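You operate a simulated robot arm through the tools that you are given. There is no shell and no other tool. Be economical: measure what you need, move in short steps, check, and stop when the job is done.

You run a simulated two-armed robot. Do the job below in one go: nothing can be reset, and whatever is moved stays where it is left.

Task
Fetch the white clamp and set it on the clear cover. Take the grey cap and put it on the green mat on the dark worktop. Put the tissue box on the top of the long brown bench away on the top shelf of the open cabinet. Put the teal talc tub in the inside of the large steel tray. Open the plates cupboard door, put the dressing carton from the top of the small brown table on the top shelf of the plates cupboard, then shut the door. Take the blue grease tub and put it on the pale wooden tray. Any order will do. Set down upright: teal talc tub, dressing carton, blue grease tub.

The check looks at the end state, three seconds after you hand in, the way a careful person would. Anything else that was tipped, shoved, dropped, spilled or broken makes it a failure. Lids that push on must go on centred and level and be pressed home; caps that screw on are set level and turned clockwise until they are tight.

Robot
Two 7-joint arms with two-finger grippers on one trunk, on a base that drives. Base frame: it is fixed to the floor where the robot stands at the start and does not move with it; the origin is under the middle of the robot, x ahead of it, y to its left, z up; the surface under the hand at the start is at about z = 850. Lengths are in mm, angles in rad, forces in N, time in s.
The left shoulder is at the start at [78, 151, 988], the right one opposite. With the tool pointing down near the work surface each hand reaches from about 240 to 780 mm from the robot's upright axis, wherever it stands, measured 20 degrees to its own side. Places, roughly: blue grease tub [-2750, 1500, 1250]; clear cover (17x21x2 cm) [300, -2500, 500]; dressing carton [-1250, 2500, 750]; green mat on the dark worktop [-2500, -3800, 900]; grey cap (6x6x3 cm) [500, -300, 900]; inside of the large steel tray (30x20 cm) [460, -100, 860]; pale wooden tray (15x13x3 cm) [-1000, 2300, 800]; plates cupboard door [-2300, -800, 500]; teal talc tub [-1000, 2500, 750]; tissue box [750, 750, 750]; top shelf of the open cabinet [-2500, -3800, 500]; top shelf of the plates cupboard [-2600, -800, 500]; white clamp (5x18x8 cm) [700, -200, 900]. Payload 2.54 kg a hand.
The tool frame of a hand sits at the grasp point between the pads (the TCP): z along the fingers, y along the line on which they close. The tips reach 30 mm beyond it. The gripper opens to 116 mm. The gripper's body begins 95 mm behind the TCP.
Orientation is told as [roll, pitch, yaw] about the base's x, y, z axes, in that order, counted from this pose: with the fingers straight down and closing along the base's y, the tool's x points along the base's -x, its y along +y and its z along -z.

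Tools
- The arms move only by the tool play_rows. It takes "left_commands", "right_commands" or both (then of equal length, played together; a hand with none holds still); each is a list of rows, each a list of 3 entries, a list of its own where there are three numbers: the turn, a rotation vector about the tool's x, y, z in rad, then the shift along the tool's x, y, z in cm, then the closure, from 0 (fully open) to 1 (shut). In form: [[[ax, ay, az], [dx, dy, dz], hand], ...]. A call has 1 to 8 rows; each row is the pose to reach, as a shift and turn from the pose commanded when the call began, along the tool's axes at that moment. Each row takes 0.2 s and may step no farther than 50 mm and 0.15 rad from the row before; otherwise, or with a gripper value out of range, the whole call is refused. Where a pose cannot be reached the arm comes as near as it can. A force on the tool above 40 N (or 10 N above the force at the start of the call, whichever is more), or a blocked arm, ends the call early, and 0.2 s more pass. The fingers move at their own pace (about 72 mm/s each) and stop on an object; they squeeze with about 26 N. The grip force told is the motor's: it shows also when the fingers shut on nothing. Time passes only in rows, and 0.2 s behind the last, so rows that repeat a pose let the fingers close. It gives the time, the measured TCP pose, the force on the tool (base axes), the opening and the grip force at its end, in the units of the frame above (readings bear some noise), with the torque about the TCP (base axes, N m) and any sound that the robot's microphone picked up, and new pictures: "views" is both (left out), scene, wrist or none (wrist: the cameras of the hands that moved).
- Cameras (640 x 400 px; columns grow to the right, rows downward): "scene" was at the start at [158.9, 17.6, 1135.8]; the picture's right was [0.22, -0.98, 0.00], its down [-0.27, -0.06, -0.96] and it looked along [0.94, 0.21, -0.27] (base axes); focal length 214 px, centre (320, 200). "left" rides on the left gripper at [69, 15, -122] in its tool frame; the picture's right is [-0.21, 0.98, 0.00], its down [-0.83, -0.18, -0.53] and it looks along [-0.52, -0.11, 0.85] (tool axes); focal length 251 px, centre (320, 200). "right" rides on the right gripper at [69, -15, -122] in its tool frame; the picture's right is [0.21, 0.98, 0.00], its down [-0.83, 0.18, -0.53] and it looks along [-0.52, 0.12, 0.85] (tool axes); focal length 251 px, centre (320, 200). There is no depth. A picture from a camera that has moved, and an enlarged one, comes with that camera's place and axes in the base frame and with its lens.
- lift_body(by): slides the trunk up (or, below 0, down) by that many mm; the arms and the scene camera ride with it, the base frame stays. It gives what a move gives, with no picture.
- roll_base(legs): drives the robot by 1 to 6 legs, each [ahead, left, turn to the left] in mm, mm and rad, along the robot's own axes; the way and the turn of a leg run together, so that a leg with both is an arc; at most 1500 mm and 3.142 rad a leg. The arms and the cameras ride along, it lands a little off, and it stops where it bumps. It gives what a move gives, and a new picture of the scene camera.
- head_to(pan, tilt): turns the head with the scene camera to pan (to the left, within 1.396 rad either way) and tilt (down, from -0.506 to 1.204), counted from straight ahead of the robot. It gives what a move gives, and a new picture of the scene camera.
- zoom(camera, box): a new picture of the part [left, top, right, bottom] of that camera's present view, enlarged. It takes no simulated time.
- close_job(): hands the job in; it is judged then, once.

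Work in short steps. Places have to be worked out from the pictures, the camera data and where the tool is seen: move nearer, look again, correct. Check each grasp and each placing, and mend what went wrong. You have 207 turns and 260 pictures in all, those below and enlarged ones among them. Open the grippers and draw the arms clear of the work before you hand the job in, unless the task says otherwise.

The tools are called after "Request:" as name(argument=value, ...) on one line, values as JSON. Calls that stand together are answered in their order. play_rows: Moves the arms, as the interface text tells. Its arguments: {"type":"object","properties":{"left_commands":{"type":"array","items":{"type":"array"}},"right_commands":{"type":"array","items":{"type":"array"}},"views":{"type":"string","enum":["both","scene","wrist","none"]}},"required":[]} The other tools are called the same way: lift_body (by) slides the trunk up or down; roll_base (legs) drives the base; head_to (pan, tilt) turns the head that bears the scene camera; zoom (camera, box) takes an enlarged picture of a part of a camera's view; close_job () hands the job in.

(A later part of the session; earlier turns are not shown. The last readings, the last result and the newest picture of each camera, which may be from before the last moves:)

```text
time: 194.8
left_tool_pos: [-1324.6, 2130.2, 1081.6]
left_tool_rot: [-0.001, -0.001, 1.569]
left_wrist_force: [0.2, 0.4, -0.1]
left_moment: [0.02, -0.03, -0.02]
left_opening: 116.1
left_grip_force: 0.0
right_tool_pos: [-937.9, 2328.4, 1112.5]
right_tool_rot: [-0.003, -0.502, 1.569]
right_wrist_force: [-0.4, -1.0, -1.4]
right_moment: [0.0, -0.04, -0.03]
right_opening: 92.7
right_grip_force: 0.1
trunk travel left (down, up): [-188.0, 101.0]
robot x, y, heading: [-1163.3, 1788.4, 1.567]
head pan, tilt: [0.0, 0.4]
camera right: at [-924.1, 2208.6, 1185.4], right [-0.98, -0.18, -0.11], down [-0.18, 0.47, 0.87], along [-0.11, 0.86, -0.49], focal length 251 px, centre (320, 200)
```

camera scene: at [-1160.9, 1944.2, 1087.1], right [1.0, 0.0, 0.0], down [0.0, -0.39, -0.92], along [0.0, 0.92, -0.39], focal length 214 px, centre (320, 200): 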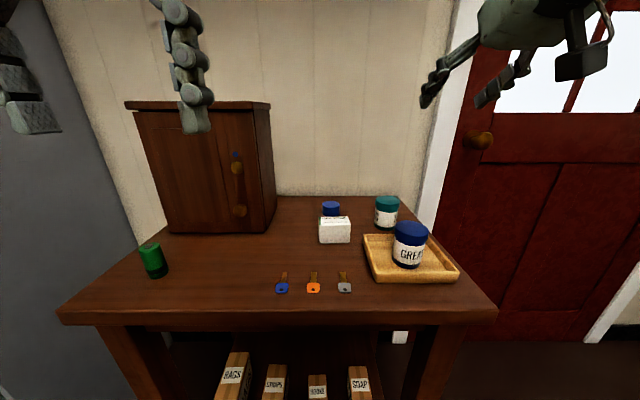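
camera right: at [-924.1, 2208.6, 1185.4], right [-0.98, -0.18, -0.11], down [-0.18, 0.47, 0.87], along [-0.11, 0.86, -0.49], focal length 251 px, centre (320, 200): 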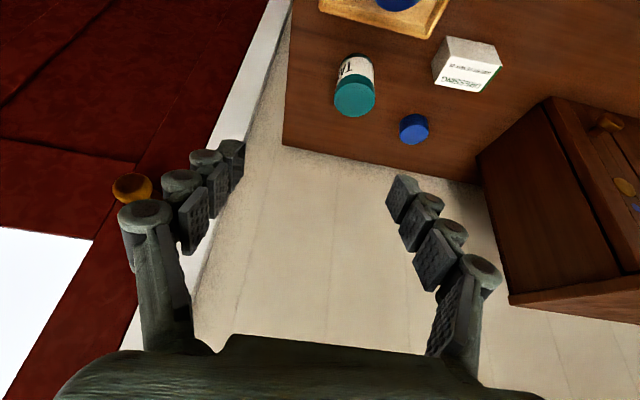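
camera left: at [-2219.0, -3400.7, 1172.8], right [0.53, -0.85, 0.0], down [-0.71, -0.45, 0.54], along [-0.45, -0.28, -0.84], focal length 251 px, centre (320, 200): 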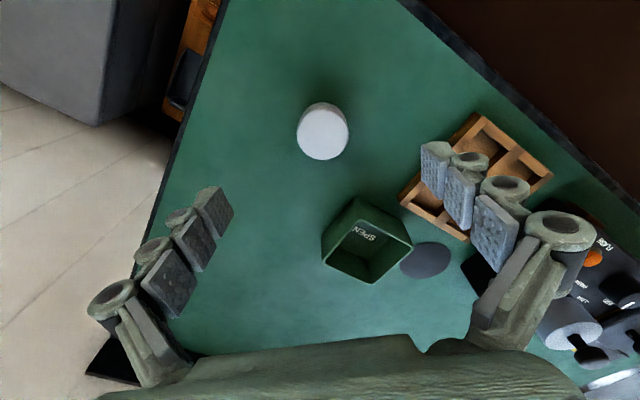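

Talc lid centre about (-988, 2443), z≈868. Approach in two steps, checking halfway.

Request:
play_rows(right_commands=[[[0, 0, 0], [0.2, 1.0, 4.0], 0.2], [[0, 0, 0], [0.4, 2.0, 8.1], 0.2], [[0, 0, 0], [0.65, 3.0, 12.1], 0.2], [[0, 0, 0], [0.9, 4.0, 16.1], 0.2], [[0, 0, 0], [1.1, 5.0, 20.1], 0.2]], views="both")

```text
time: 196.1
left_tool_pos: [-1324.2, 2130.8, 1081.0]
left_tool_rot: [-0.002, -0.002, 1.57]
left_wrist_force: [0.5, -0.2, 0.8]
left_moment: [-0.01, -0.01, -0.01]
left_opening: 115.7
left_grip_force: 0.0
right_tool_pos: [-986.2, 2419.3, 928.0]
right_tool_rot: [-0.001, -0.506, 1.567]
right_wrist_force: [-0.1, 1.1, 0.4]
right_moment: [-0.03, 0.03, -0.01]
right_opening: 92.9
right_grip_force: 0.0
trunk travel left (down, up): [-188.0, 101.0]
robot x, y, heading: [-1165.1, 1785.1, 1.571]
head pan, tilt: [0.0, 0.4]
camera scene: at [-1160.9, 1944.2, 1087.1], right [1.0, 0.0, 0.0], down [0.0, -0.39, -0.92], along [0.0, 0.92, -0.39], focal length 214 px, centre (320, 200)
camera right: at [-972.6, 2298.7, 1001.2], right [-0.98, -0.18, -0.11], down [-0.18, 0.47, 0.87], along [-0.11, 0.87, -0.49], focal length 251 px, centre (320, 200)
```

scene: 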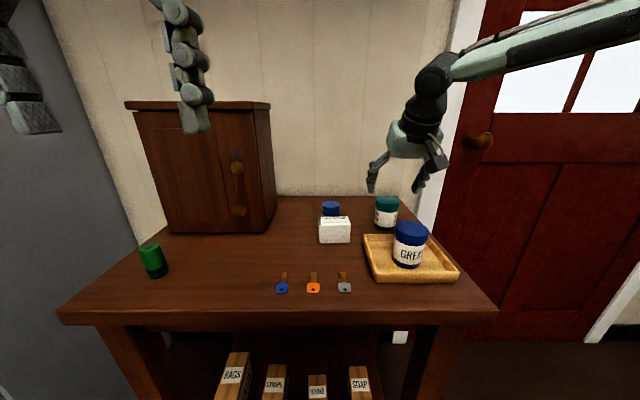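
right: 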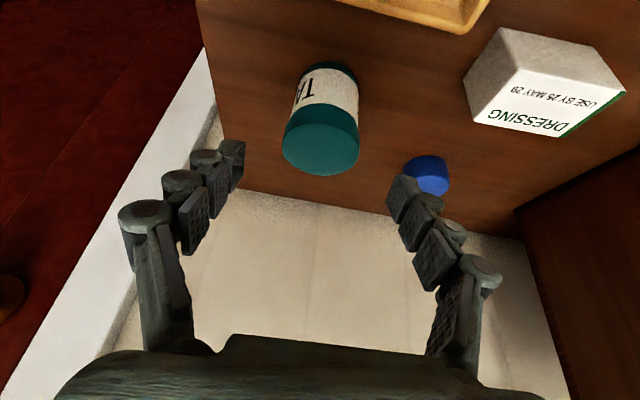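

Aligned; descend around the tub and close.

Request:
play_rows(right_commands=[[[0, 0, 0], [1.0, 0.1, 4.35], 0.2], [[0, 0, 0], [2.0, 0.1, 8.7], 0.2], [[0, 0, 0], [2.0, 0.1, 8.7], 0.2], [[0, 0, 0], [2.0, 0.1, 8.7], 1], [[0, 0, 0], [2.0, 0.1, 8.7], 1], [[0, 0, 0], [2.0, 0.1, 8.7], 1]], views="both")

```text
time: 197.4
left_tool_pos: [-1324.8, 2130.1, 1081.9]
left_tool_rot: [-0.002, -0.001, 1.571]
left_wrist_force: [0.0, 0.1, -0.8]
left_moment: [0.02, 0.03, -0.02]
left_opening: 116.1
left_grip_force: 0.1
right_tool_pos: [-985.3, 2442.3, 843.8]
right_tool_rot: [-0.003, -0.504, 1.57]
right_wrist_force: [0.3, 1.1, -0.1]
right_moment: [0.04, 0.1, 0.0]
right_opening: 58.7
right_grip_force: 26.1
trunk travel left (down, up): [-188.0, 101.0]
robot x, y, heading: [-1163.0, 1787.5, 1.567]
head pan, tilt: [0.0, 0.4]
camera scene: at [-1161.0, 1943.8, 1087.2], right [1.0, 0.0, 0.0], down [0.0, -0.39, -0.92], along [0.0, 0.92, -0.39], focal length 214 px, centre (320, 200)
camera right: at [-971.6, 2321.7, 916.6], right [-0.98, -0.18, -0.11], down [-0.18, 0.47, 0.87], along [-0.11, 0.87, -0.49], focal length 251 px, centre (320, 200)
```

scene: 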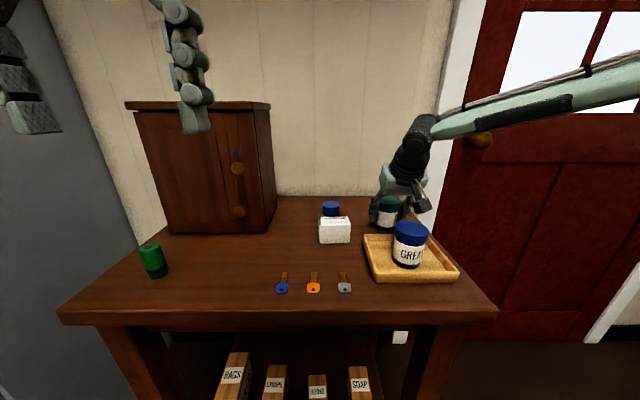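
right: 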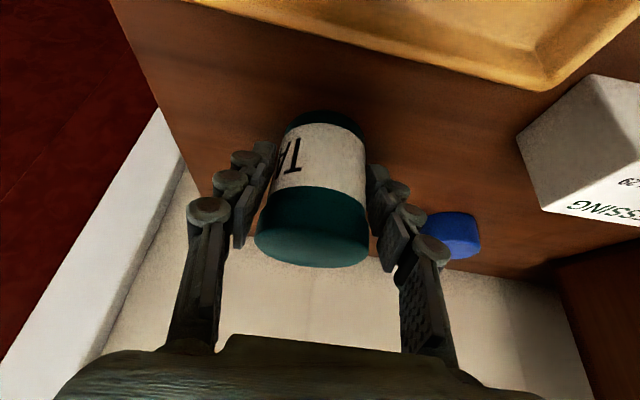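

Talc gripped. Lift straight up, then draw back to the right.

Request:
play_rows(right_commands=[[[0, 0, 0], [-2.0, 0, -3.5], 1], [[0, 0, 0], [-4.2, 0, -7.7], 1], [[0, 0, 0], [-6.4, 0, -11.7], 1], [[0, 0, 0], [-8.0, -0.5, -14.7], 1], [[0, 0, 0], [-4.5, -1.5, -17.5], 1], [[0, 0, 0], [-0.5, -2.5, -20], 1], [[0, 0, 0], [3.5, -3.5, -22], 1]], views="wrist")

```text
time: 199.1
left_tool_pos: [-1324.1, 2129.9, 1081.5]
left_tool_rot: [-0.002, -0.002, 1.568]
left_wrist_force: [-0.6, -0.8, -0.7]
left_moment: [0.01, -0.01, 0.0]
left_opening: 116.0
left_grip_force: 0.1
right_tool_pos: [-954.1, 2301.4, 1021.1]
right_tool_rot: [-0.003, -0.503, 1.567]
right_wrist_force: [0.1, 0.0, -2.5]
right_moment: [0.01, 0.03, 0.01]
right_opening: 58.3
right_grip_force: 25.9
trunk travel left (down, up): [-188.0, 101.0]
robot x, y, heading: [-1160.1, 1784.2, 1.565]
head pan, tilt: [0.0, 0.4]
camera right: at [-940.4, 2180.9, 1093.5], right [-0.98, -0.18, -0.11], down [-0.18, 0.47, 0.87], along [-0.11, 0.87, -0.49], focal length 251 px, centre (320, 200)
```

right: 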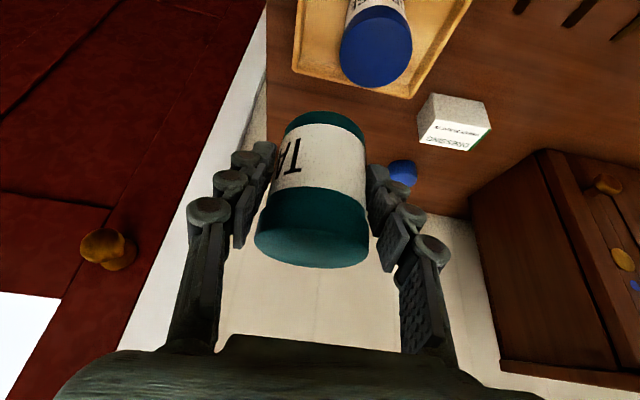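

Now the left hand for the carton: bring it forward with 0.85 pitch and look.

Request:
play_rows(left_commands=[[[0, -0.1, 0], [-1.7, -2.5, 1.2], 0.1], [[0, -0.2, 0], [-3.5, -5, 2.4], 0.1], [[0, -0.3, 0], [-5.2, -7.4, 3.6], 0.1], [[0, -0.41, 0], [-7, -9.9, 4.8], 0.1], [[0, -0.52, 0], [-8.7, -12.4, 6], 0.1], [[0, -0.63, 0], [-10.5, -14.9, 7.2], 0.1], [[0, -0.74, 0], [-12.2, -17.3, 8.4], 0.1], [[0, -0.85, 0], [-14, -19.8, 9.6], 0.1]], views="both")

```text
time: 200.8
left_tool_pos: [-1127.0, 2269.4, 987.8]
left_tool_rot: [-0.002, -0.853, 1.57]
left_wrist_force: [0.1, -0.5, -0.4]
left_moment: [0.01, 0.03, 0.03]
left_opening: 104.3
left_grip_force: 0.0
right_tool_pos: [-953.8, 2302.4, 1020.3]
right_tool_rot: [-0.004, -0.505, 1.569]
right_wrist_force: [0.3, -0.1, -2.4]
right_moment: [-0.03, -0.02, 0.02]
right_opening: 58.5
right_grip_force: 25.6
trunk travel left (down, up): [-188.0, 101.0]
robot x, y, heading: [-1161.7, 1784.0, 1.572]
head pan, tilt: [0.0, 0.4]
camera scene: at [-1160.7, 1944.0, 1087.2], right [1.0, 0.0, 0.0], down [0.0, -0.39, -0.92], along [0.0, 0.92, -0.39], focal length 214 px, centre (320, 200)
camera left: at [-1141.6, 2133.5, 1015.3], right [-0.98, 0.14, 0.16], down [0.18, 0.14, 0.97], along [0.12, 0.98, -0.16], focal length 251 px, centre (320, 200)
```

scene: 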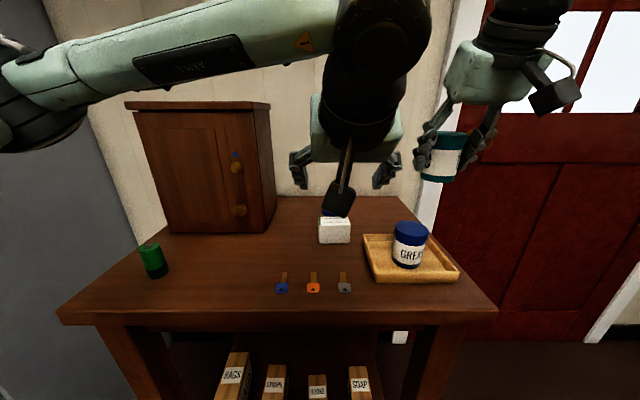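
left: 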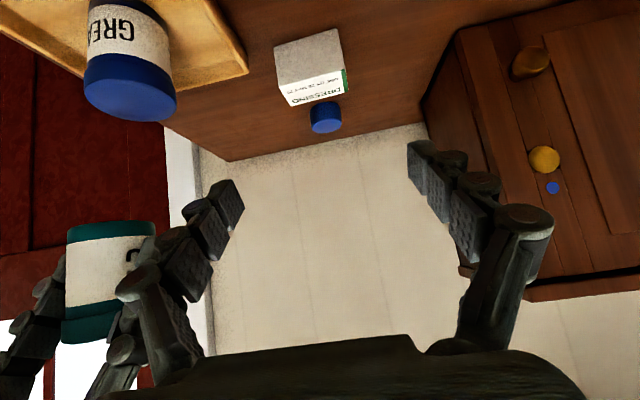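

Carton measured: x -1161..-1089, y 2373..2428, z 798..840. Move in to TCP (-1125, 2398, 834).

Request:
play_rows(left_commands=[[[0, 0, 0], [0.6, 0, 4.0], 0.2], [[0, 0, 0], [1.25, -0.1, 7.9], 0.2], [[0, 0, 0], [1.9, -0.1, 11.9], 0.2], [[0, 0, 0], [2.5, -0.2, 15.8], 0.2]], views="wrist")

```text
time: 201.8
left_tool_pos: [-1123.7, 2373.1, 864.5]
left_tool_rot: [-0.001, -0.851, 1.568]
left_wrist_force: [0.5, -0.3, 0.6]
left_moment: [0.01, 0.0, 0.02]
left_opening: 92.6
left_grip_force: 0.0
right_tool_pos: [-954.5, 2300.8, 1019.4]
right_tool_rot: [-0.003, -0.504, 1.567]
right_wrist_force: [-1.2, 1.0, -2.0]
right_moment: [-0.04, -0.02, 0.01]
right_opening: 58.6
right_grip_force: 25.7
trunk travel left (down, up): [-188.0, 101.0]
robot x, y, heading: [-1159.7, 1785.8, 1.565]
head pan, tilt: [0.0, 0.4]
camera left: at [-1138.6, 2236.5, 891.7], right [-0.98, 0.14, 0.16], down [0.18, 0.14, 0.97], along [0.12, 0.98, -0.16], focal length 251 px, centre (320, 200)
```

left: 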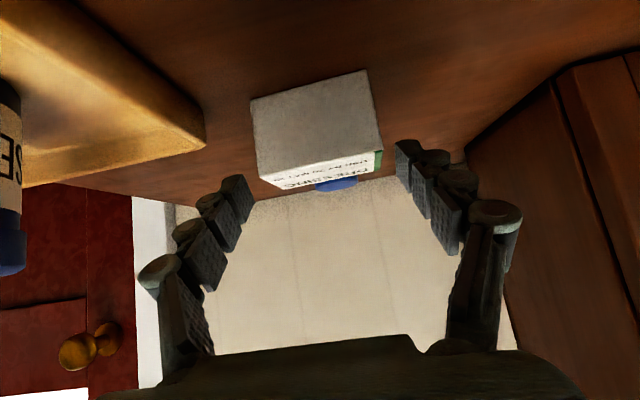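

Centred laterally. Final approach and close.

Request:
play_rows(left_commands=[[[0, 0, 0], [0.9, 0, 3.3], 0.2], [[0, 0, 0], [0.9, 0, 3.3], 0.2], [[0, 0, 0], [0.9, 0, 3.3], 1], [[0, 0, 0], [0.9, 0, 3.3], 1], [[0, 0, 0], [0.9, 0, 3.3], 1]], views="wrist")

```text
time: 203.1
left_tool_pos: [-1123.1, 2389.7, 835.2]
left_tool_rot: [-0.001, -0.851, 1.571]
left_wrist_force: [-0.1, -0.6, 0.2]
left_moment: [0.03, -0.03, 0.04]
left_opening: 71.1
left_grip_force: 25.8
right_tool_pos: [-953.5, 2301.7, 1021.5]
right_tool_rot: [-0.003, -0.505, 1.567]
right_wrist_force: [-0.3, 0.1, -1.7]
right_moment: [-0.05, -0.02, 0.0]
right_opening: 58.3
right_grip_force: 25.9
trunk travel left (down, up): [-188.0, 101.0]
robot x, y, heading: [-1158.9, 1787.3, 1.57]
head pan, tilt: [0.0, 0.4]
camera left: at [-1138.4, 2255.1, 863.7], right [-0.98, 0.14, 0.16], down [0.18, 0.14, 0.97], along [0.12, 0.98, -0.16], focal length 251 px, centre (320, 200)
```

left: 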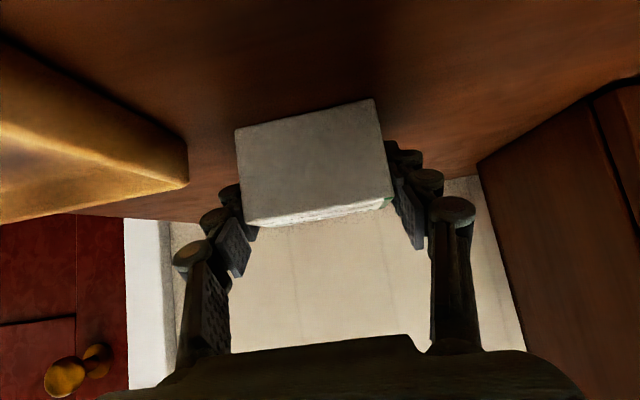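

Carton gripped (71 mm). Lift straight up, then draw back left.

Request:
play_rows(left_commands=[[[0, 0, 0], [-3.2, 0, -2.8], 1], [[0, 0, 0], [-6.4, 0, -5.6], 1], [[0, 0, 0], [-9.6, 0, -8.4], 1], [[0, 0, 0], [-12.8, 0, -11.2], 1], [[0, 0, 0], [-10, 2, -14.5], 1], [[0, 0, 0], [-7.2, 4, -17.8], 1], [[0, 0, 0], [-4.3, 6, -21], 1]], views="wrist")

```text
time: 204.7
left_tool_pos: [-1184.1, 2262.9, 1003.8]
left_tool_rot: [-0.004, -0.853, 1.573]
left_wrist_force: [1.2, -0.3, -0.1]
left_moment: [0.01, -0.01, 0.02]
left_opening: 70.9
left_grip_force: 26.3
right_tool_pos: [-955.0, 2301.1, 1020.3]
right_tool_rot: [-0.005, -0.503, 1.569]
right_wrist_force: [0.4, -0.9, -3.2]
right_moment: [0.0, -0.01, -0.02]
right_opening: 58.6
right_grip_force: 25.5
trunk travel left (down, up): [-188.0, 101.0]
robot x, y, heading: [-1164.6, 1786.4, 1.571]
head pan, tilt: [0.0, 0.4]
camera left: at [-1199.1, 2126.2, 1032.0], right [-0.98, 0.14, 0.16], down [0.18, 0.14, 0.97], along [0.12, 0.98, -0.16], focal length 251 px, centre (320, 200)
```

left: 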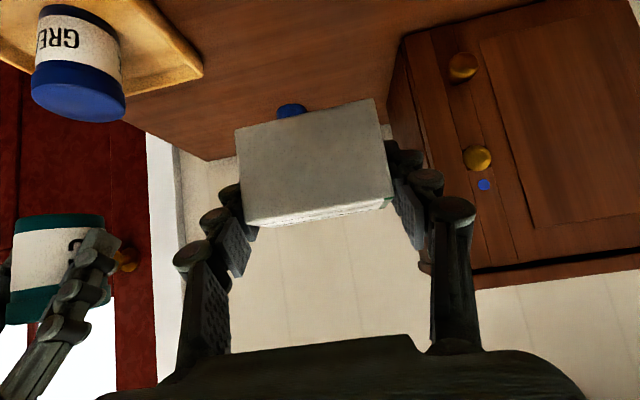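

Both held. Raise the trunk 100 mm, back off and drive to the large steel tray at the start place.

Request:
lift_body(by=100)

Request:
roll_base(legs=[[-700, 0, 0], [0, 0, -1.571], [1000, -1030, 0]])

Request:
head_to(pan=-0.1, tilt=0.6)

```text
time: 206.0
left_tool_pos: [-1183.2, 2264.3, 1102.9]
left_tool_rot: [-0.002, -0.851, 1.57]
left_wrist_force: [0.0, 0.1, -0.4]
left_moment: [-0.01, 0.02, -0.01]
left_opening: 71.0
left_grip_force: 26.0
right_tool_pos: [-954.2, 2302.5, 1119.4]
right_tool_rot: [-0.003, -0.506, 1.567]
right_wrist_force: [-1.0, 0.4, -2.8]
right_moment: [-0.03, 0.03, 0.0]
right_opening: 58.5
right_grip_force: 25.8
trunk travel left (down, up): [-288.0, 1.0]
robot x, y, heading: [-1161.3, 1783.1, 1.564]
head pan, tilt: [0.0, 0.4]
```

```text
time: 223.4
left_tool_pos: [334.0, 101.8, 1104.5]
left_tool_rot: [-0.003, -0.851, 0.014]
left_wrist_force: [-0.5, -0.4, -0.9]
left_moment: [-0.02, 0.0, -0.02]
left_opening: 71.1
left_grip_force: 26.0
right_tool_pos: [375.3, -127.1, 1119.9]
right_tool_rot: [-0.002, -0.504, 0.014]
right_wrist_force: [-0.1, -0.1, -2.1]
right_moment: [-0.01, -0.02, 0.01]
right_opening: 57.8
right_grip_force: 26.1
trunk travel left (down, up): [-288.0, 1.0]
robot x, y, heading: [-144.5, 73.6, 0.015]
head pan, tilt: [0.0, 0.4]
camera scene: at [16.8, 71.1, 1187.2], right [0.01, -1.0, 0.0], down [-0.39, 0.0, -0.92], along [0.92, 0.01, -0.39], focal length 214 px, centre (320, 200)
```

scene: 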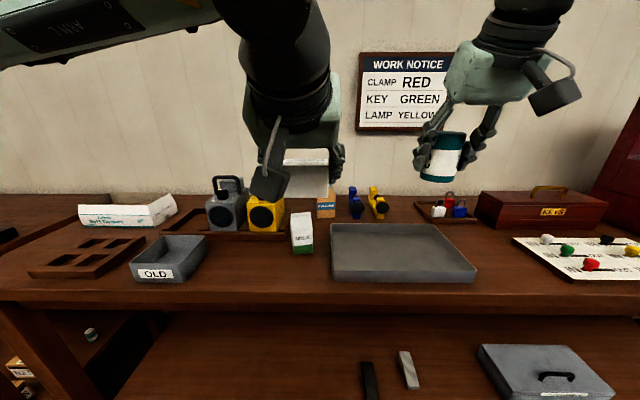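

```text
time: 224.1
left_tool_pos: [334.6, 100.8, 1104.1]
left_tool_rot: [-0.001, -0.852, 0.014]
left_wrist_force: [0.0, 0.4, -0.3]
left_moment: [0.0, -0.02, -0.04]
left_opening: 70.7
left_grip_force: 25.4
right_tool_pos: [375.7, -126.7, 1119.6]
right_tool_rot: [-0.004, -0.504, 0.012]
right_wrist_force: [0.3, 0.0, -2.6]
right_moment: [-0.01, 0.02, 0.0]
right_opening: 58.1
right_grip_force: 26.1
trunk travel left (down, up): [-288.0, 1.0]
robot x, y, heading: [-143.6, 71.1, 0.012]
head pan, tilt: [-0.099, 0.6]
camera scene: at [12.1, 62.3, 1169.0], right [-0.09, -1.0, 0.0], down [-0.56, 0.05, -0.83], along [0.82, -0.07, -0.56], focal length 214 px, centre (320, 200)
```

scene: 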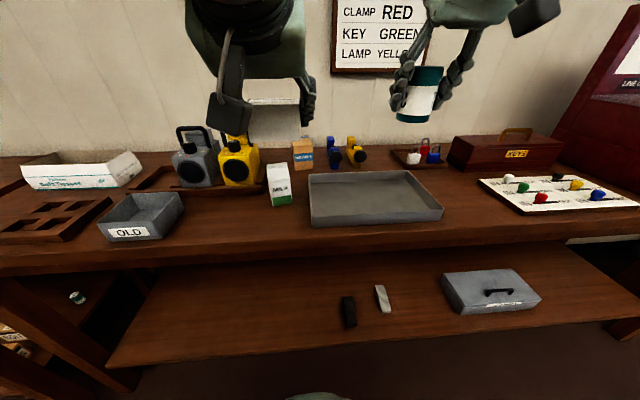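

The tray is at x≈355–550, y≈-232..42. Lower the talc toward (445, -125); the tissue box is visible at the left on this same bench.

Request:
play_rows(right_commands=[[[0, 0, 0], [0.6, 0, 4], 1], [[0, 0, 0], [1.2, 0, 8], 1], [[0, 0, 0], [1.8, 0, 12], 1], [[0, 0, 0], [2.4, 0, 16], 1], [[0, 0, 0], [3.05, 0, 20], 1]], views="both")

```text
time: 225.3
left_tool_pos: [334.3, 101.1, 1102.5]
left_tool_rot: [-0.001, -0.851, 0.013]
left_wrist_force: [0.4, -0.4, -0.1]
left_moment: [0.05, 0.02, 0.02]
left_opening: 70.7
left_grip_force: 26.2
right_tool_pos: [447.0, -127.9, 928.7]
right_tool_rot: [-0.004, -0.504, 0.011]
right_wrist_force: [-0.1, 0.4, -2.6]
right_moment: [-0.02, 0.05, 0.01]
right_opening: 58.2
right_grip_force: 25.6
trunk travel left (down, up): [-288.0, 1.0]
robot x, y, heading: [-143.0, 71.2, 0.009]
head pan, tilt: [-0.099, 0.6]
camera scene: at [12.8, 62.2, 1168.8], right [-0.09, -1.0, 0.0], down [-0.56, 0.05, -0.82], along [0.82, -0.07, -0.57], focal length 214 px, centre (320, 200)
camera right: at [327.2, -144.5, 1001.2], right [-0.2, 0.97, -0.11], down [0.46, 0.19, 0.87], along [0.86, 0.12, -0.49], focal length 251 px, centre (320, 200)
```

scene: 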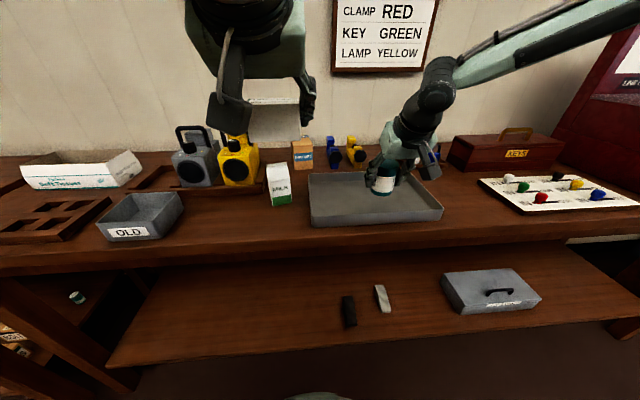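
right: 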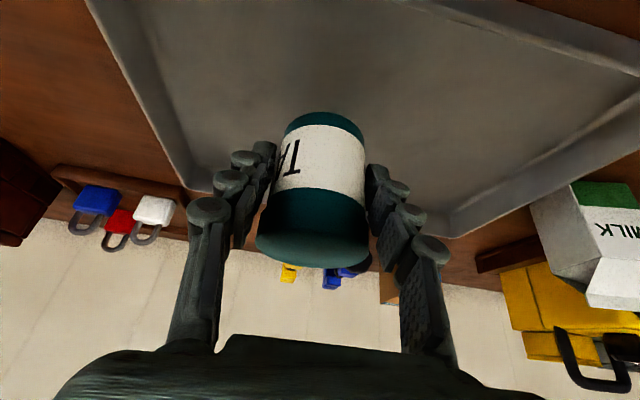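

Well inside the tray. Lower to contact.

Request:
play_rows(right_commands=[[[0, 0, 0], [0.58, 0, 1.05], 1], [[0, 0, 0], [1.06, 0, 1.93], 1]], views="none")

Request:
play_rows(right_commands=[[[0, 0, 0], [0.15, 0, 0.26], 1], [[0, 0, 0], [0.29, 0, 0.53], 1]], views="none")

Request:
play_rows(right_commands=[[[0, 0, 0], [0.1, 0, 0.18], 1], [[0, 0, 0], [0.19, 0, 0.35], 1]], views="none")

```text
time: 225.9
left_tool_pos: [332.5, 101.5, 1103.8]
left_tool_rot: [-0.003, -0.852, 0.014]
left_wrist_force: [-0.2, 1.0, -1.3]
left_moment: [0.0, -0.01, 0.0]
left_opening: 71.1
left_grip_force: 26.2
right_tool_pos: [445.6, -127.9, 906.8]
right_tool_rot: [-0.001, -0.507, 0.012]
right_wrist_force: [-0.1, -0.1, -1.6]
right_moment: [0.02, 0.0, 0.02]
right_opening: 58.2
right_grip_force: 26.4
trunk travel left (down, up): [-288.0, 1.0]
robot x, y, heading: [-140.9, 76.1, 0.017]
head pan, tilt: [-0.099, 0.6]
```

```text
time: 226.5
left_tool_pos: [333.2, 101.0, 1102.6]
left_tool_rot: [-0.002, -0.852, 0.015]
left_wrist_force: [-0.3, -0.4, -1.5]
left_moment: [0.01, -0.04, -0.01]
left_opening: 70.9
left_grip_force: 25.5
right_tool_pos: [444.2, -127.8, 902.1]
right_tool_rot: [-0.003, -0.503, 0.014]
right_wrist_force: [-0.7, 1.3, -1.6]
right_moment: [0.03, 0.01, 0.0]
right_opening: 58.3
right_grip_force: 26.3
trunk travel left (down, up): [-288.0, 1.0]
robot x, y, heading: [-144.5, 67.2, 0.015]
head pan, tilt: [-0.099, 0.6]
```

```text
time: 227.1
left_tool_pos: [333.4, 101.2, 1103.4]
left_tool_rot: [-0.001, -0.852, 0.015]
left_wrist_force: [0.2, 1.0, -0.6]
left_moment: [0.02, -0.04, 0.0]
left_opening: 70.7
left_grip_force: 26.3
right_tool_pos: [443.9, -126.8, 897.4]
right_tool_rot: [-0.003, -0.505, 0.013]
right_wrist_force: [-1.8, -0.9, -2.6]
right_moment: [0.0, 0.01, 0.0]
right_opening: 58.1
right_grip_force: 25.8
trunk travel left (down, up): [-288.0, 1.0]
robot x, y, heading: [-140.4, 69.7, 0.012]
head pan, tilt: [-0.099, 0.6]
```

Request:
play_rows(right_commands=[[[0, 0, 0], [0.1, 0, 0.18], 1], [[0, 0, 0], [0.15, 0, 0.26], 1]], views="none")

Request:
play_rows(right_commands=[[[0, 0, 0], [0.1, 0, 0.18], 1], [[0, 0, 0], [0.15, 0, 0.26], 1]], views="none")

```text
time: 227.7
left_tool_pos: [331.5, 101.4, 1104.6]
left_tool_rot: [-0.001, -0.853, 0.014]
left_wrist_force: [-0.3, 1.1, -0.5]
left_moment: [0.02, 0.01, 0.03]
left_opening: 70.7
left_grip_force: 26.3
right_tool_pos: [445.8, -127.0, 897.5]
right_tool_rot: [-0.003, -0.508, 0.013]
right_wrist_force: [-2.1, -4.1, 12.2]
right_moment: [0.17, 0.16, 0.07]
right_opening: 58.5
right_grip_force: 26.0
trunk travel left (down, up): [-288.0, 1.0]
robot x, y, heading: [-143.6, 70.7, 0.015]
head pan, tilt: [-0.099, 0.6]
```

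```text
time: 228.3
left_tool_pos: [330.7, 100.9, 1104.7]
left_tool_rot: [-0.003, -0.854, 0.018]
left_wrist_force: [-0.2, 0.0, -1.1]
left_moment: [-0.04, 0.0, 0.0]
left_opening: 71.1
left_grip_force: 26.2
right_tool_pos: [445.4, -126.6, 896.1]
right_tool_rot: [-0.003, -0.512, 0.011]
right_wrist_force: [1.2, -4.4, 23.0]
right_moment: [-0.07, -0.22, -0.21]
right_opening: 58.8
right_grip_force: 26.2
trunk travel left (down, up): [-288.0, 1.0]
robot x, y, heading: [-147.5, 69.9, 0.009]
head pan, tilt: [-0.099, 0.6]
```

Contact. Ease up 3 mm, release, and withdraw.

Request:
play_rows(right_commands=[[[0, 0, 0], [-0.15, 0, -0.28], 1], [[0, 0, 0], [-0.15, 0, -0.28], 0.4], [[0, 0, 0], [-0.15, 0, -0.28], 0.25], [[0, 0, 0], [-0.15, 0, -0.28], 0.25], [[0, 0, 0], [-0.15, 0, -4.5], 0.25], [[0, 0, 0], [-0.15, 0, -9], 0.25], [[0, 0, 0], [-0.15, 0, -13.5], 0.1], [[0, 0, 0], [-0.15, 0, -18], 0]], views="both")

```text
time: 230.1
left_tool_pos: [333.0, 102.2, 1102.0]
left_tool_rot: [-0.004, -0.85, 0.015]
left_wrist_force: [-0.6, 0.1, -0.3]
left_moment: [0.0, -0.03, 0.0]
left_opening: 71.0
left_grip_force: 26.0
right_tool_pos: [361.5, -127.2, 1053.1]
right_tool_rot: [-0.003, -0.503, 0.012]
right_wrist_force: [-0.2, -0.2, -0.4]
right_moment: [-0.02, -0.03, -0.02]
right_opening: 115.8
right_grip_force: 0.0
trunk travel left (down, up): [-288.0, 1.0]
robot x, y, heading: [-144.9, 67.5, 0.014]
head pan, tilt: [-0.099, 0.6]
camera scene: at [11.4, 62.5, 1169.0], right [-0.09, -1.0, 0.0], down [-0.56, 0.05, -0.83], along [0.82, -0.07, -0.56], focal length 214 px, centre (320, 200)
camera right: at [242.0, -143.2, 1127.8], right [-0.2, 0.97, -0.11], down [0.46, 0.19, 0.87], along [0.86, 0.12, -0.49], focal length 251 px, centre (320, 200)
```

scene: 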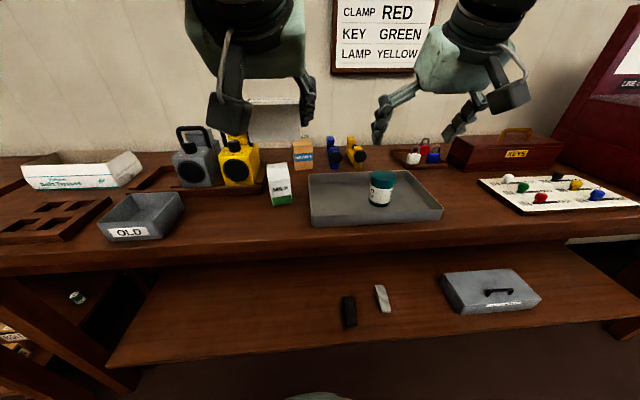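
right: 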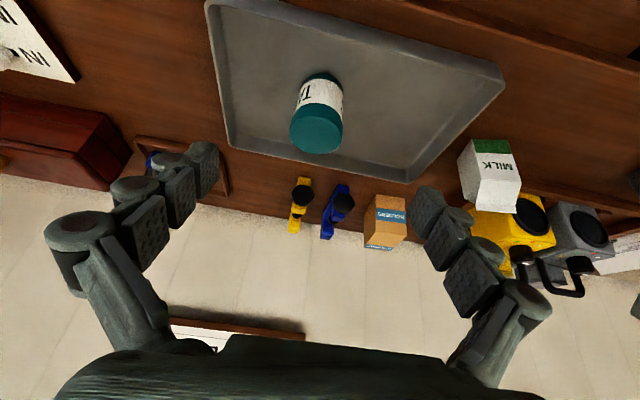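

Talc stands upright in the tray. Now slide left to view the tissue box.

Request:
roll_base(legs=[[0, 750, -0.014]])

Request:
zoom(camera="scene", box=[160, 80, 480, 280])

```text
time: 237.9
left_tool_pos: [327.1, 868.3, 1102.9]
left_tool_rot: [-0.003, -0.854, 0.008]
left_wrist_force: [0.0, -0.5, -0.3]
left_moment: [0.03, -0.01, -0.01]
left_opening: 71.0
left_grip_force: 26.0
right_tool_pos: [356.3, 639.3, 1054.0]
right_tool_rot: [-0.005, -0.505, 0.005]
right_wrist_force: [0.2, -0.6, 0.1]
right_moment: [0.01, -0.03, 0.01]
right_opening: 115.9
right_grip_force: 0.2
trunk travel left (down, up): [-288.0, 1.0]
robot x, y, heading: [-151.6, 843.1, 0.002]
head pan, tilt: [-0.099, 0.6]
camera scene: at [5.2, 831.4, 1169.0], right [-0.09, -1.0, 0.0], down [-0.56, 0.05, -0.83], along [0.82, -0.08, -0.56], focal length 214 px, centre (320, 200)
```

scene: 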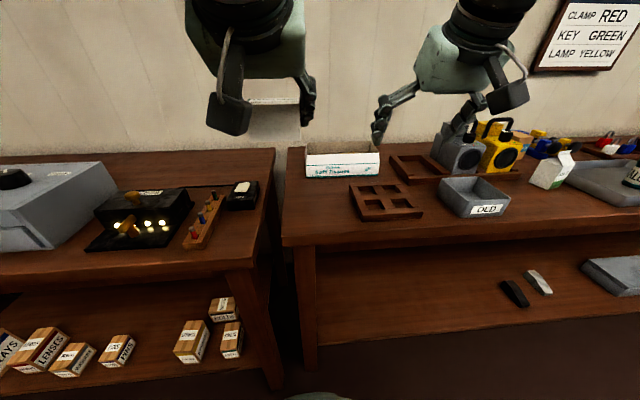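

```text
2.00 times, centred on (320, 180) of scene
camera zoom: at [5.2, 831.4, 1169.0], right [-0.09, -1.0, 0.0], down [-0.56, 0.05, -0.83], along [0.82, -0.08, -0.56], focal length 429 px, centre (320, 240)
```

zoom: 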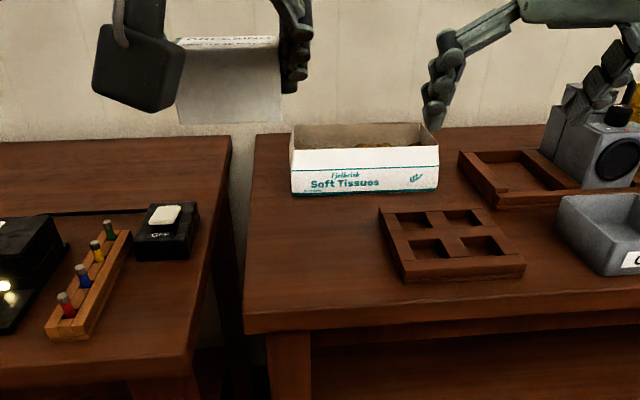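

The tissue box is open with contents (about x 600–700, y 584–818, ~78 mm high), so it must stay level. I'll grip it across its depth with the right hand yawed; for reach I turn the robot 0.6 rad left, checking base clearance.

Request:
roll_base(legs=[[90, -240, 0]])

Request:
head_to(pan=0.0, tilt=1.2)

```text
time: 240.8
left_tool_pos: [417.4, 631.0, 1103.8]
left_tool_rot: [-0.002, -0.851, 0.008]
left_wrist_force: [-0.5, 1.3, -1.4]
left_moment: [0.01, 0.01, 0.04]
left_opening: 70.8
left_grip_force: 26.1
right_tool_pos: [444.1, 402.7, 1052.8]
right_tool_rot: [-0.004, -0.504, 0.005]
right_wrist_force: [-0.5, -0.2, -0.2]
right_moment: [0.02, 0.0, -0.04]
right_opening: 116.1
right_grip_force: 0.0
trunk travel left (down, up): [-288.0, 1.0]
robot x, y, heading: [-58.6, 602.9, 0.008]
head pan, tilt: [-0.099, 0.6]
camera scene: at [95.2, 593.7, 1169.0], right [-0.09, -1.0, 0.0], down [-0.56, 0.05, -0.82], along [0.82, -0.08, -0.57], focal length 214 px, centre (320, 200)
```

scene: 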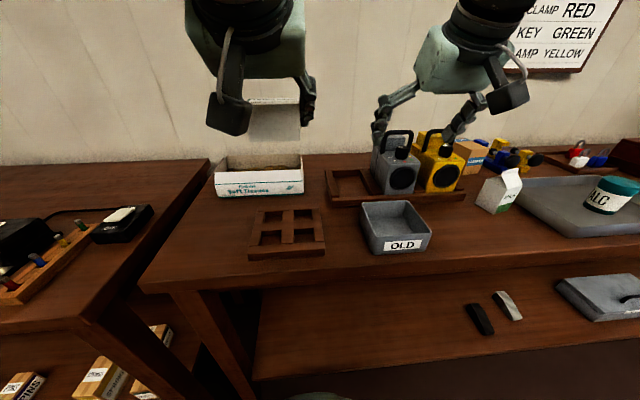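

```text
time: 241.8
left_tool_pos: [416.6, 631.2, 1103.2]
left_tool_rot: [-0.002, -0.851, 0.01]
left_wrist_force: [0.3, 0.6, 0.2]
left_moment: [0.03, -0.03, 0.03]
left_opening: 70.7
left_grip_force: 26.3
right_tool_pos: [444.7, 402.5, 1054.9]
right_tool_rot: [-0.003, -0.502, 0.005]
right_wrist_force: [0.6, -0.4, 1.0]
right_moment: [0.01, 0.02, 0.01]
right_opening: 116.1
right_grip_force: 0.1
trunk travel left (down, up): [-288.0, 1.0]
robot x, y, heading: [-60.9, 601.8, 0.006]
head pan, tilt: [0.0, 1.201]
camera scene: at [63.1, 602.5, 1124.4], right [0.01, -1.0, 0.0], down [-0.93, 0.0, -0.36], along [0.36, 0.0, -0.93], focal length 214 px, centre (320, 200)
```

scene: 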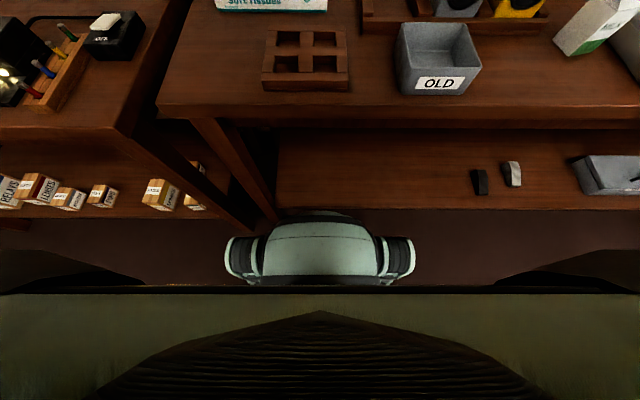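

Unsure of base clearance for a turned base, I'll instead draw the box ~80 mm nearer first by its front wall, then grip it properly. First shift the base left and set the hands: left tucked, right vertical.

Request:
roll_base(legs=[[50, 200, -0.006]])

Request:
play_rows(left_commands=[[[0, 0, 0], [1.1, 3, -2.4], 1], [[0, 0, 0], [2.2, 6, -4.8], 1], [[0, 0, 0], [3.3, 9, -7.1], 1], [[0, 0, 0], [4.35, 12, -9.5], 1]], right_commands=[[[0, 0.125, 0], [-0.8, 0, -1.5], 0.3], [[0, 0.25, 0], [-1.7, 0, -3.1], 0.5], [[0, 0.375, 0], [-2.5, 0, -4.6], 0.6], [[0, 0.503, 0], [-3.35, 0, -6.15], 0.6]], views="none")

Request:
play_rows(right_commands=[[[0, 0, -0.147], [0, 0, 0], 0.6], [[0, 0, -0.294], [0, 0, 0], 0.6], [[0, 0, -0.441], [0, 0, 0], 0.6], [[0, 0, -0.588], [0, 0, 0], 0.6], [[0, 0, -0.735], [0, 0, 0], 0.6], [[0, 0, -0.882], [0, 0, 0], 0.6], [[0, 0, -1.029], [0, 0, 0], 0.6], [[0, 0, -1.176], [0, 0, 0], 0.6]], views="none")

Request:
play_rows(right_commands=[[[0, 0, -0.13], [0, 0, 0], 0.6], [[0, 0, -0.26], [0, 0, 0], 0.6], [[0, 0, -0.39], [0, 0, 0], 0.6]], views="wrist")

```text
time: 244.4
left_tool_pos: [466.6, 830.9, 1103.2]
left_tool_rot: [-0.004, -0.85, -0.001]
left_wrist_force: [-0.5, 0.4, -1.6]
left_moment: [-0.02, 0.02, 0.01]
left_opening: 70.8
left_grip_force: 26.0
right_tool_pos: [491.9, 602.3, 1053.3]
right_tool_rot: [-0.004, -0.505, -0.004]
right_wrist_force: [-1.2, -0.5, 0.6]
right_moment: [0.0, 0.0, -0.03]
right_opening: 116.1
right_grip_force: 0.0
trunk travel left (down, up): [-288.0, 1.0]
robot x, y, heading: [-11.2, 809.0, -0.004]
head pan, tilt: [0.0, 1.201]
camera scene: at [111.7, 805.8, 1124.4], right [0.0, -1.0, 0.0], down [-0.93, 0.0, -0.36], along [0.36, 0.0, -0.93], focal length 214 px, centre (320, 200)
```

scene: 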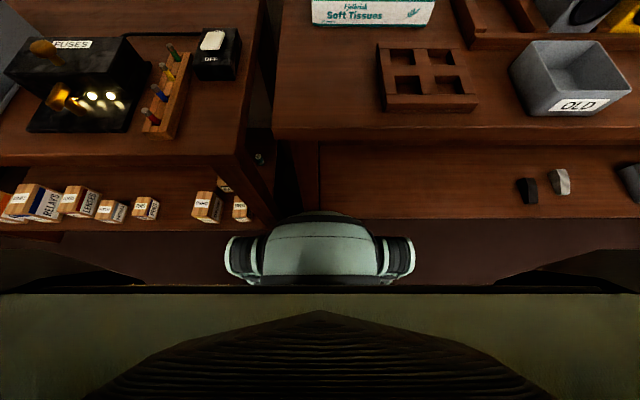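

```text
time: 245.4
left_tool_pos: [370.1, 953.4, 1133.1]
left_tool_rot: [-0.006, -0.843, 0.007]
left_wrist_force: [0.0, 0.6, -1.2]
left_moment: [-0.02, -0.01, 0.0]
left_opening: 70.6
left_grip_force: 26.2
right_tool_pos: [490.6, 601.5, 1121.6]
right_tool_rot: [-0.002, 0.0, -0.004]
right_wrist_force: [-0.4, -0.1, 0.8]
right_moment: [0.01, 0.03, -0.01]
right_opening: 46.6
right_grip_force: 0.1
trunk travel left (down, up): [-288.0, 1.0]
robot x, y, heading: [-9.9, 809.8, -0.005]
head pan, tilt: [0.0, 1.201]
```

```text
time: 247.2
left_tool_pos: [369.7, 952.8, 1133.8]
left_tool_rot: [-0.007, -0.843, 0.008]
left_wrist_force: [0.0, 0.4, -0.4]
left_moment: [-0.03, 0.02, 0.0]
left_opening: 70.8
left_grip_force: 26.4
right_tool_pos: [492.5, 601.7, 1123.9]
right_tool_rot: [-0.006, 0.0, 1.175]
right_wrist_force: [0.5, 0.8, -0.2]
right_moment: [-0.01, -0.01, -0.01]
right_opening: 46.3
right_grip_force: 0.0
trunk travel left (down, up): [-288.0, 1.0]
robot x, y, heading: [-10.8, 809.6, -0.003]
head pan, tilt: [0.0, 1.201]
```

```text
time: 248.0
left_tool_pos: [370.3, 952.1, 1133.4]
left_tool_rot: [-0.011, -0.844, 0.011]
left_wrist_force: [0.1, -0.4, -1.1]
left_moment: [0.01, 0.01, 0.0]
left_opening: 71.0
left_grip_force: 26.2
right_tool_pos: [491.3, 601.2, 1123.0]
right_tool_rot: [-0.001, 0.002, 1.564]
right_wrist_force: [0.6, 0.6, 0.7]
right_moment: [0.02, 0.03, -0.01]
right_opening: 46.1
right_grip_force: 0.0
trunk travel left (down, up): [-288.0, 1.0]
robot x, y, heading: [-11.2, 809.3, -0.001]
head pan, tilt: [0.0, 1.201]
camera right: at [505.2, 532.9, 1245.4], right [-0.98, -0.21, 0.0], down [-0.18, 0.83, 0.53], along [-0.11, 0.52, -0.85], focal length 251 px, centre (320, 200)
```

right: 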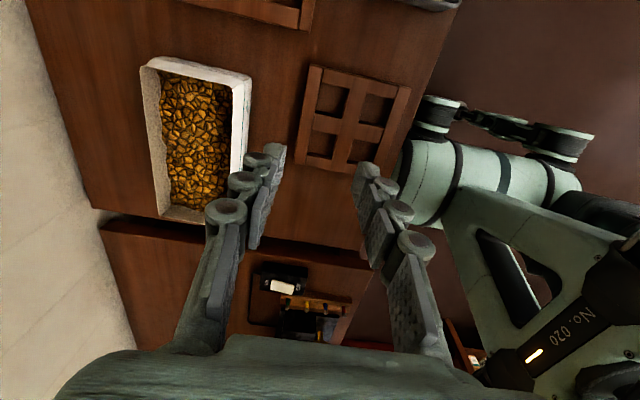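

The box is full of loose small pieces, so I need care. Let me measure the box precisely from here.

Request:
head_to(pan=-0.15, tilt=0.6)

Request:
zoom(camera="scene", box=[240, 80, 440, 205])

Request:
zoom(camera="right", box=[100, 30, 300, 240])

```text
time: 249.0
left_tool_pos: [372.1, 952.4, 1136.9]
left_tool_rot: [-0.027, -0.843, 0.024]
left_wrist_force: [0.1, -0.4, -0.2]
left_moment: [0.01, 0.05, 0.02]
left_opening: 70.7
left_grip_force: 25.7
right_tool_pos: [492.6, 601.9, 1123.5]
right_tool_rot: [-0.002, 0.004, 1.561]
right_wrist_force: [-0.5, -0.6, 0.3]
right_moment: [0.0, -0.02, -0.05]
right_opening: 46.5
right_grip_force: 0.0
trunk travel left (down, up): [-288.0, 1.0]
robot x, y, heading: [-7.4, 808.1, -0.004]
head pan, tilt: [-0.15, 0.6]
camera scene: at [115.5, 832.8, 1132.6], right [0.41, -0.91, 0.0], down [-0.8, -0.36, -0.49], along [0.44, 0.2, -0.87], focal length 214 px, centre (320, 200)
```

scene: 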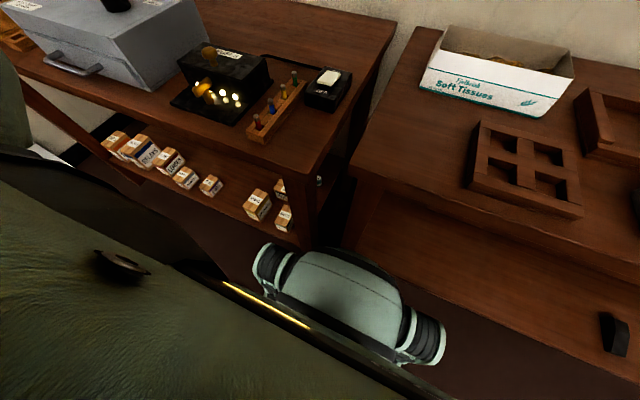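

```text
3.20 times, centred on (340, 142) of scene
camera zoom: at [115.5, 832.8, 1132.6], right [0.41, -0.91, 0.0], down [-0.8, -0.36, -0.49], along [0.44, 0.2, -0.87], focal length 686 px, centre (256, 384)
```

zoom: 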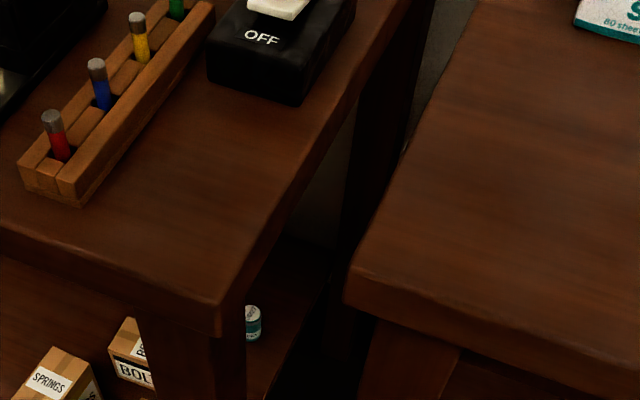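

```text
1.90 times, centred on (200, 135) of right
camera zoom: at [504.9, 532.8, 1245.4], right [-0.98, -0.2, 0.0], down [-0.17, 0.83, 0.53], along [-0.11, 0.52, -0.85], focal length 479 px, centre (549, 324)
```

zoom: 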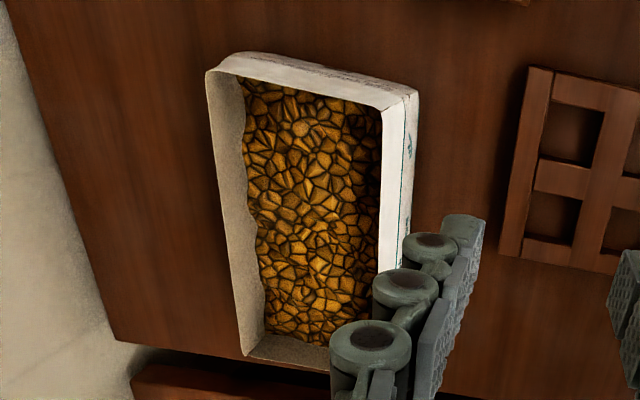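

The head camera looks shoved aside — likely the left arm is pressing against the head. I move the left hand forward and down again.

Request:
play_rows(left_commands=[[[0, 0, 0], [-1.5, 0, 3.2], 1], [[0, 0, 0], [-3, 0, 6.4], 1], [[0, 0, 0], [-4.3, 0, 9.5], 1]], views="scene")

```text
time: 249.8
left_tool_pos: [466.4, 950.6, 1099.9]
left_tool_rot: [0.001, -0.855, -0.007]
left_wrist_force: [1.3, -0.3, 0.2]
left_moment: [-0.02, 0.0, 0.01]
left_opening: 70.8
left_grip_force: 26.2
right_tool_pos: [492.7, 602.9, 1123.7]
right_tool_rot: [-0.002, 0.003, 1.562]
right_wrist_force: [0.3, 0.2, 0.2]
right_moment: [0.01, 0.01, -0.01]
right_opening: 46.3
right_grip_force: 0.0
trunk travel left (down, up): [-288.0, 1.0]
robot x, y, heading: [-8.7, 804.3, -0.005]
head pan, tilt: [-0.15, 0.6]
camera scene: at [143.2, 792.6, 1168.2], right [-0.15, -0.99, 0.0], down [-0.57, 0.09, -0.82], along [0.81, -0.12, -0.57], focal length 214 px, centre (320, 200)
```

scene: 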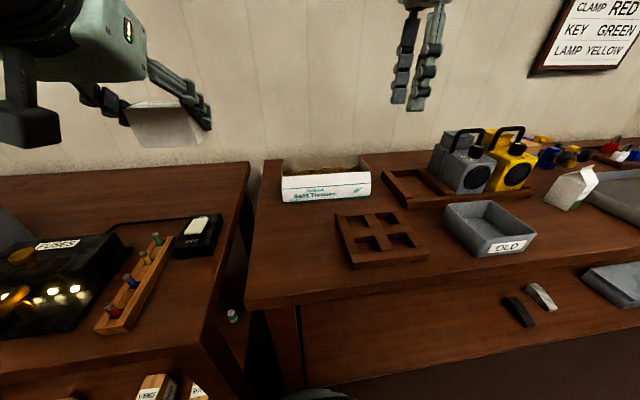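

Recovered. Box measured: x 594–696 (102 mm), y 596–818, rim z≈928. The 116 mm opening just spans it, so I try the direct grip: shift the base to put the right shoulder in line and pitch the right hand.

Request:
roll_base(legs=[[12, -110, 0.004]])

Request:
play_rows(right_commands=[[[0, -0.1, 0], [-1.3, -1.7, 1.4], 0.4], [[0, -0.2, 0], [-2.7, -3.3, 2.8], 0.2], [[0, -0.3, 0], [-4, -5, 4.3], 0], [[0, -0.4, 0], [-5.3, -6.6, 5.7], 0], [[0, -0.5, 0], [-6.7, -8.3, 7.1], 0], [[0, -0.6, 0], [-8, -10, 8.5], 0], [[0, -0.7, 0], [-9.4, -11.6, 10], 0], [[0, -0.8, 0], [-10.7, -13.3, 11.4], 0]], views="both")

```text
time: 251.5
left_tool_pos: [478.3, 844.5, 1100.0]
left_tool_rot: [-0.002, -0.85, 0.006]
left_wrist_force: [-0.8, -0.5, -0.8]
left_moment: [0.0, 0.03, -0.02]
left_opening: 70.9
left_grip_force: 26.0
right_tool_pos: [505.0, 496.1, 1124.3]
right_tool_rot: [-0.003, 0.003, 1.568]
right_wrist_force: [-1.1, -0.2, -0.4]
right_moment: [0.03, -0.02, 0.01]
right_opening: 46.5
right_grip_force: 0.1
trunk travel left (down, up): [-288.0, 1.0]
robot x, y, heading: [0.1, 698.1, 0.002]
head pan, tilt: [-0.15, 0.6]
camera scene: at [155.1, 683.8, 1169.0], right [-0.15, -0.99, 0.0], down [-0.56, 0.08, -0.82], along [0.82, -0.12, -0.57], focal length 214 px, centre (320, 200)
```

scene: 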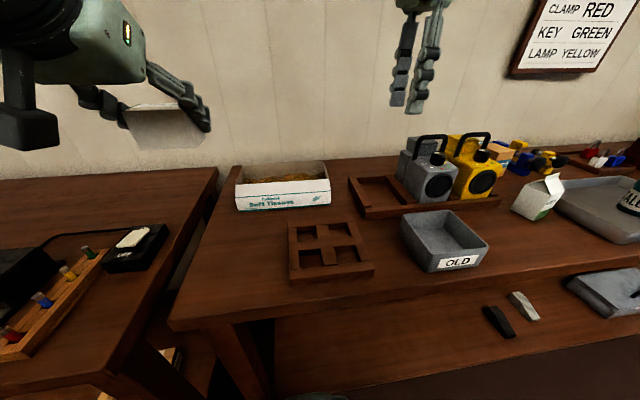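

```text
time: 253.3
left_tool_pos: [478.5, 844.6, 1100.1]
left_tool_rot: [-0.001, -0.851, 0.005]
left_wrist_force: [-0.6, -0.4, -0.3]
left_moment: [0.0, 0.0, 0.02]
left_opening: 70.6
left_grip_force: 26.5
right_tool_pos: [638.4, 602.0, 1008.6]
right_tool_rot: [-0.003, -0.801, 1.569]
right_wrist_force: [-0.4, -0.8, 0.2]
right_moment: [-0.03, 0.03, -0.03]
right_opening: 116.1
right_grip_force: 0.0
trunk travel left (down, up): [-288.0, 1.0]
robot x, y, heading: [-1.2, 699.9, 0.001]
head pan, tilt: [-0.15, 0.6]
camera scene: at [155.5, 684.0, 1168.9], right [-0.15, -0.99, 0.0], down [-0.56, 0.08, -0.82], along [0.82, -0.12, -0.57], focal length 214 px, centre (320, 200)
camera right: at [652.4, 466.2, 1043.5], right [-0.98, -0.15, -0.16], down [-0.18, 0.19, 0.96], along [-0.11, 0.97, -0.22], focal length 251 px, centre (320, 200)
```

scene: 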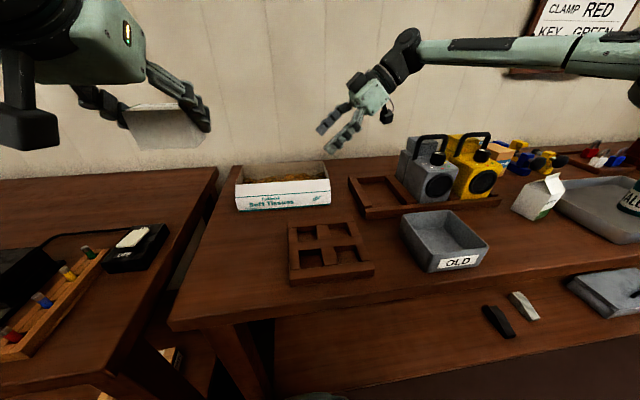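
right: 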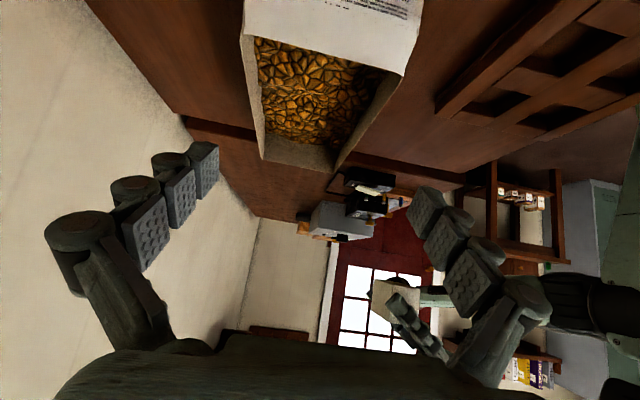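

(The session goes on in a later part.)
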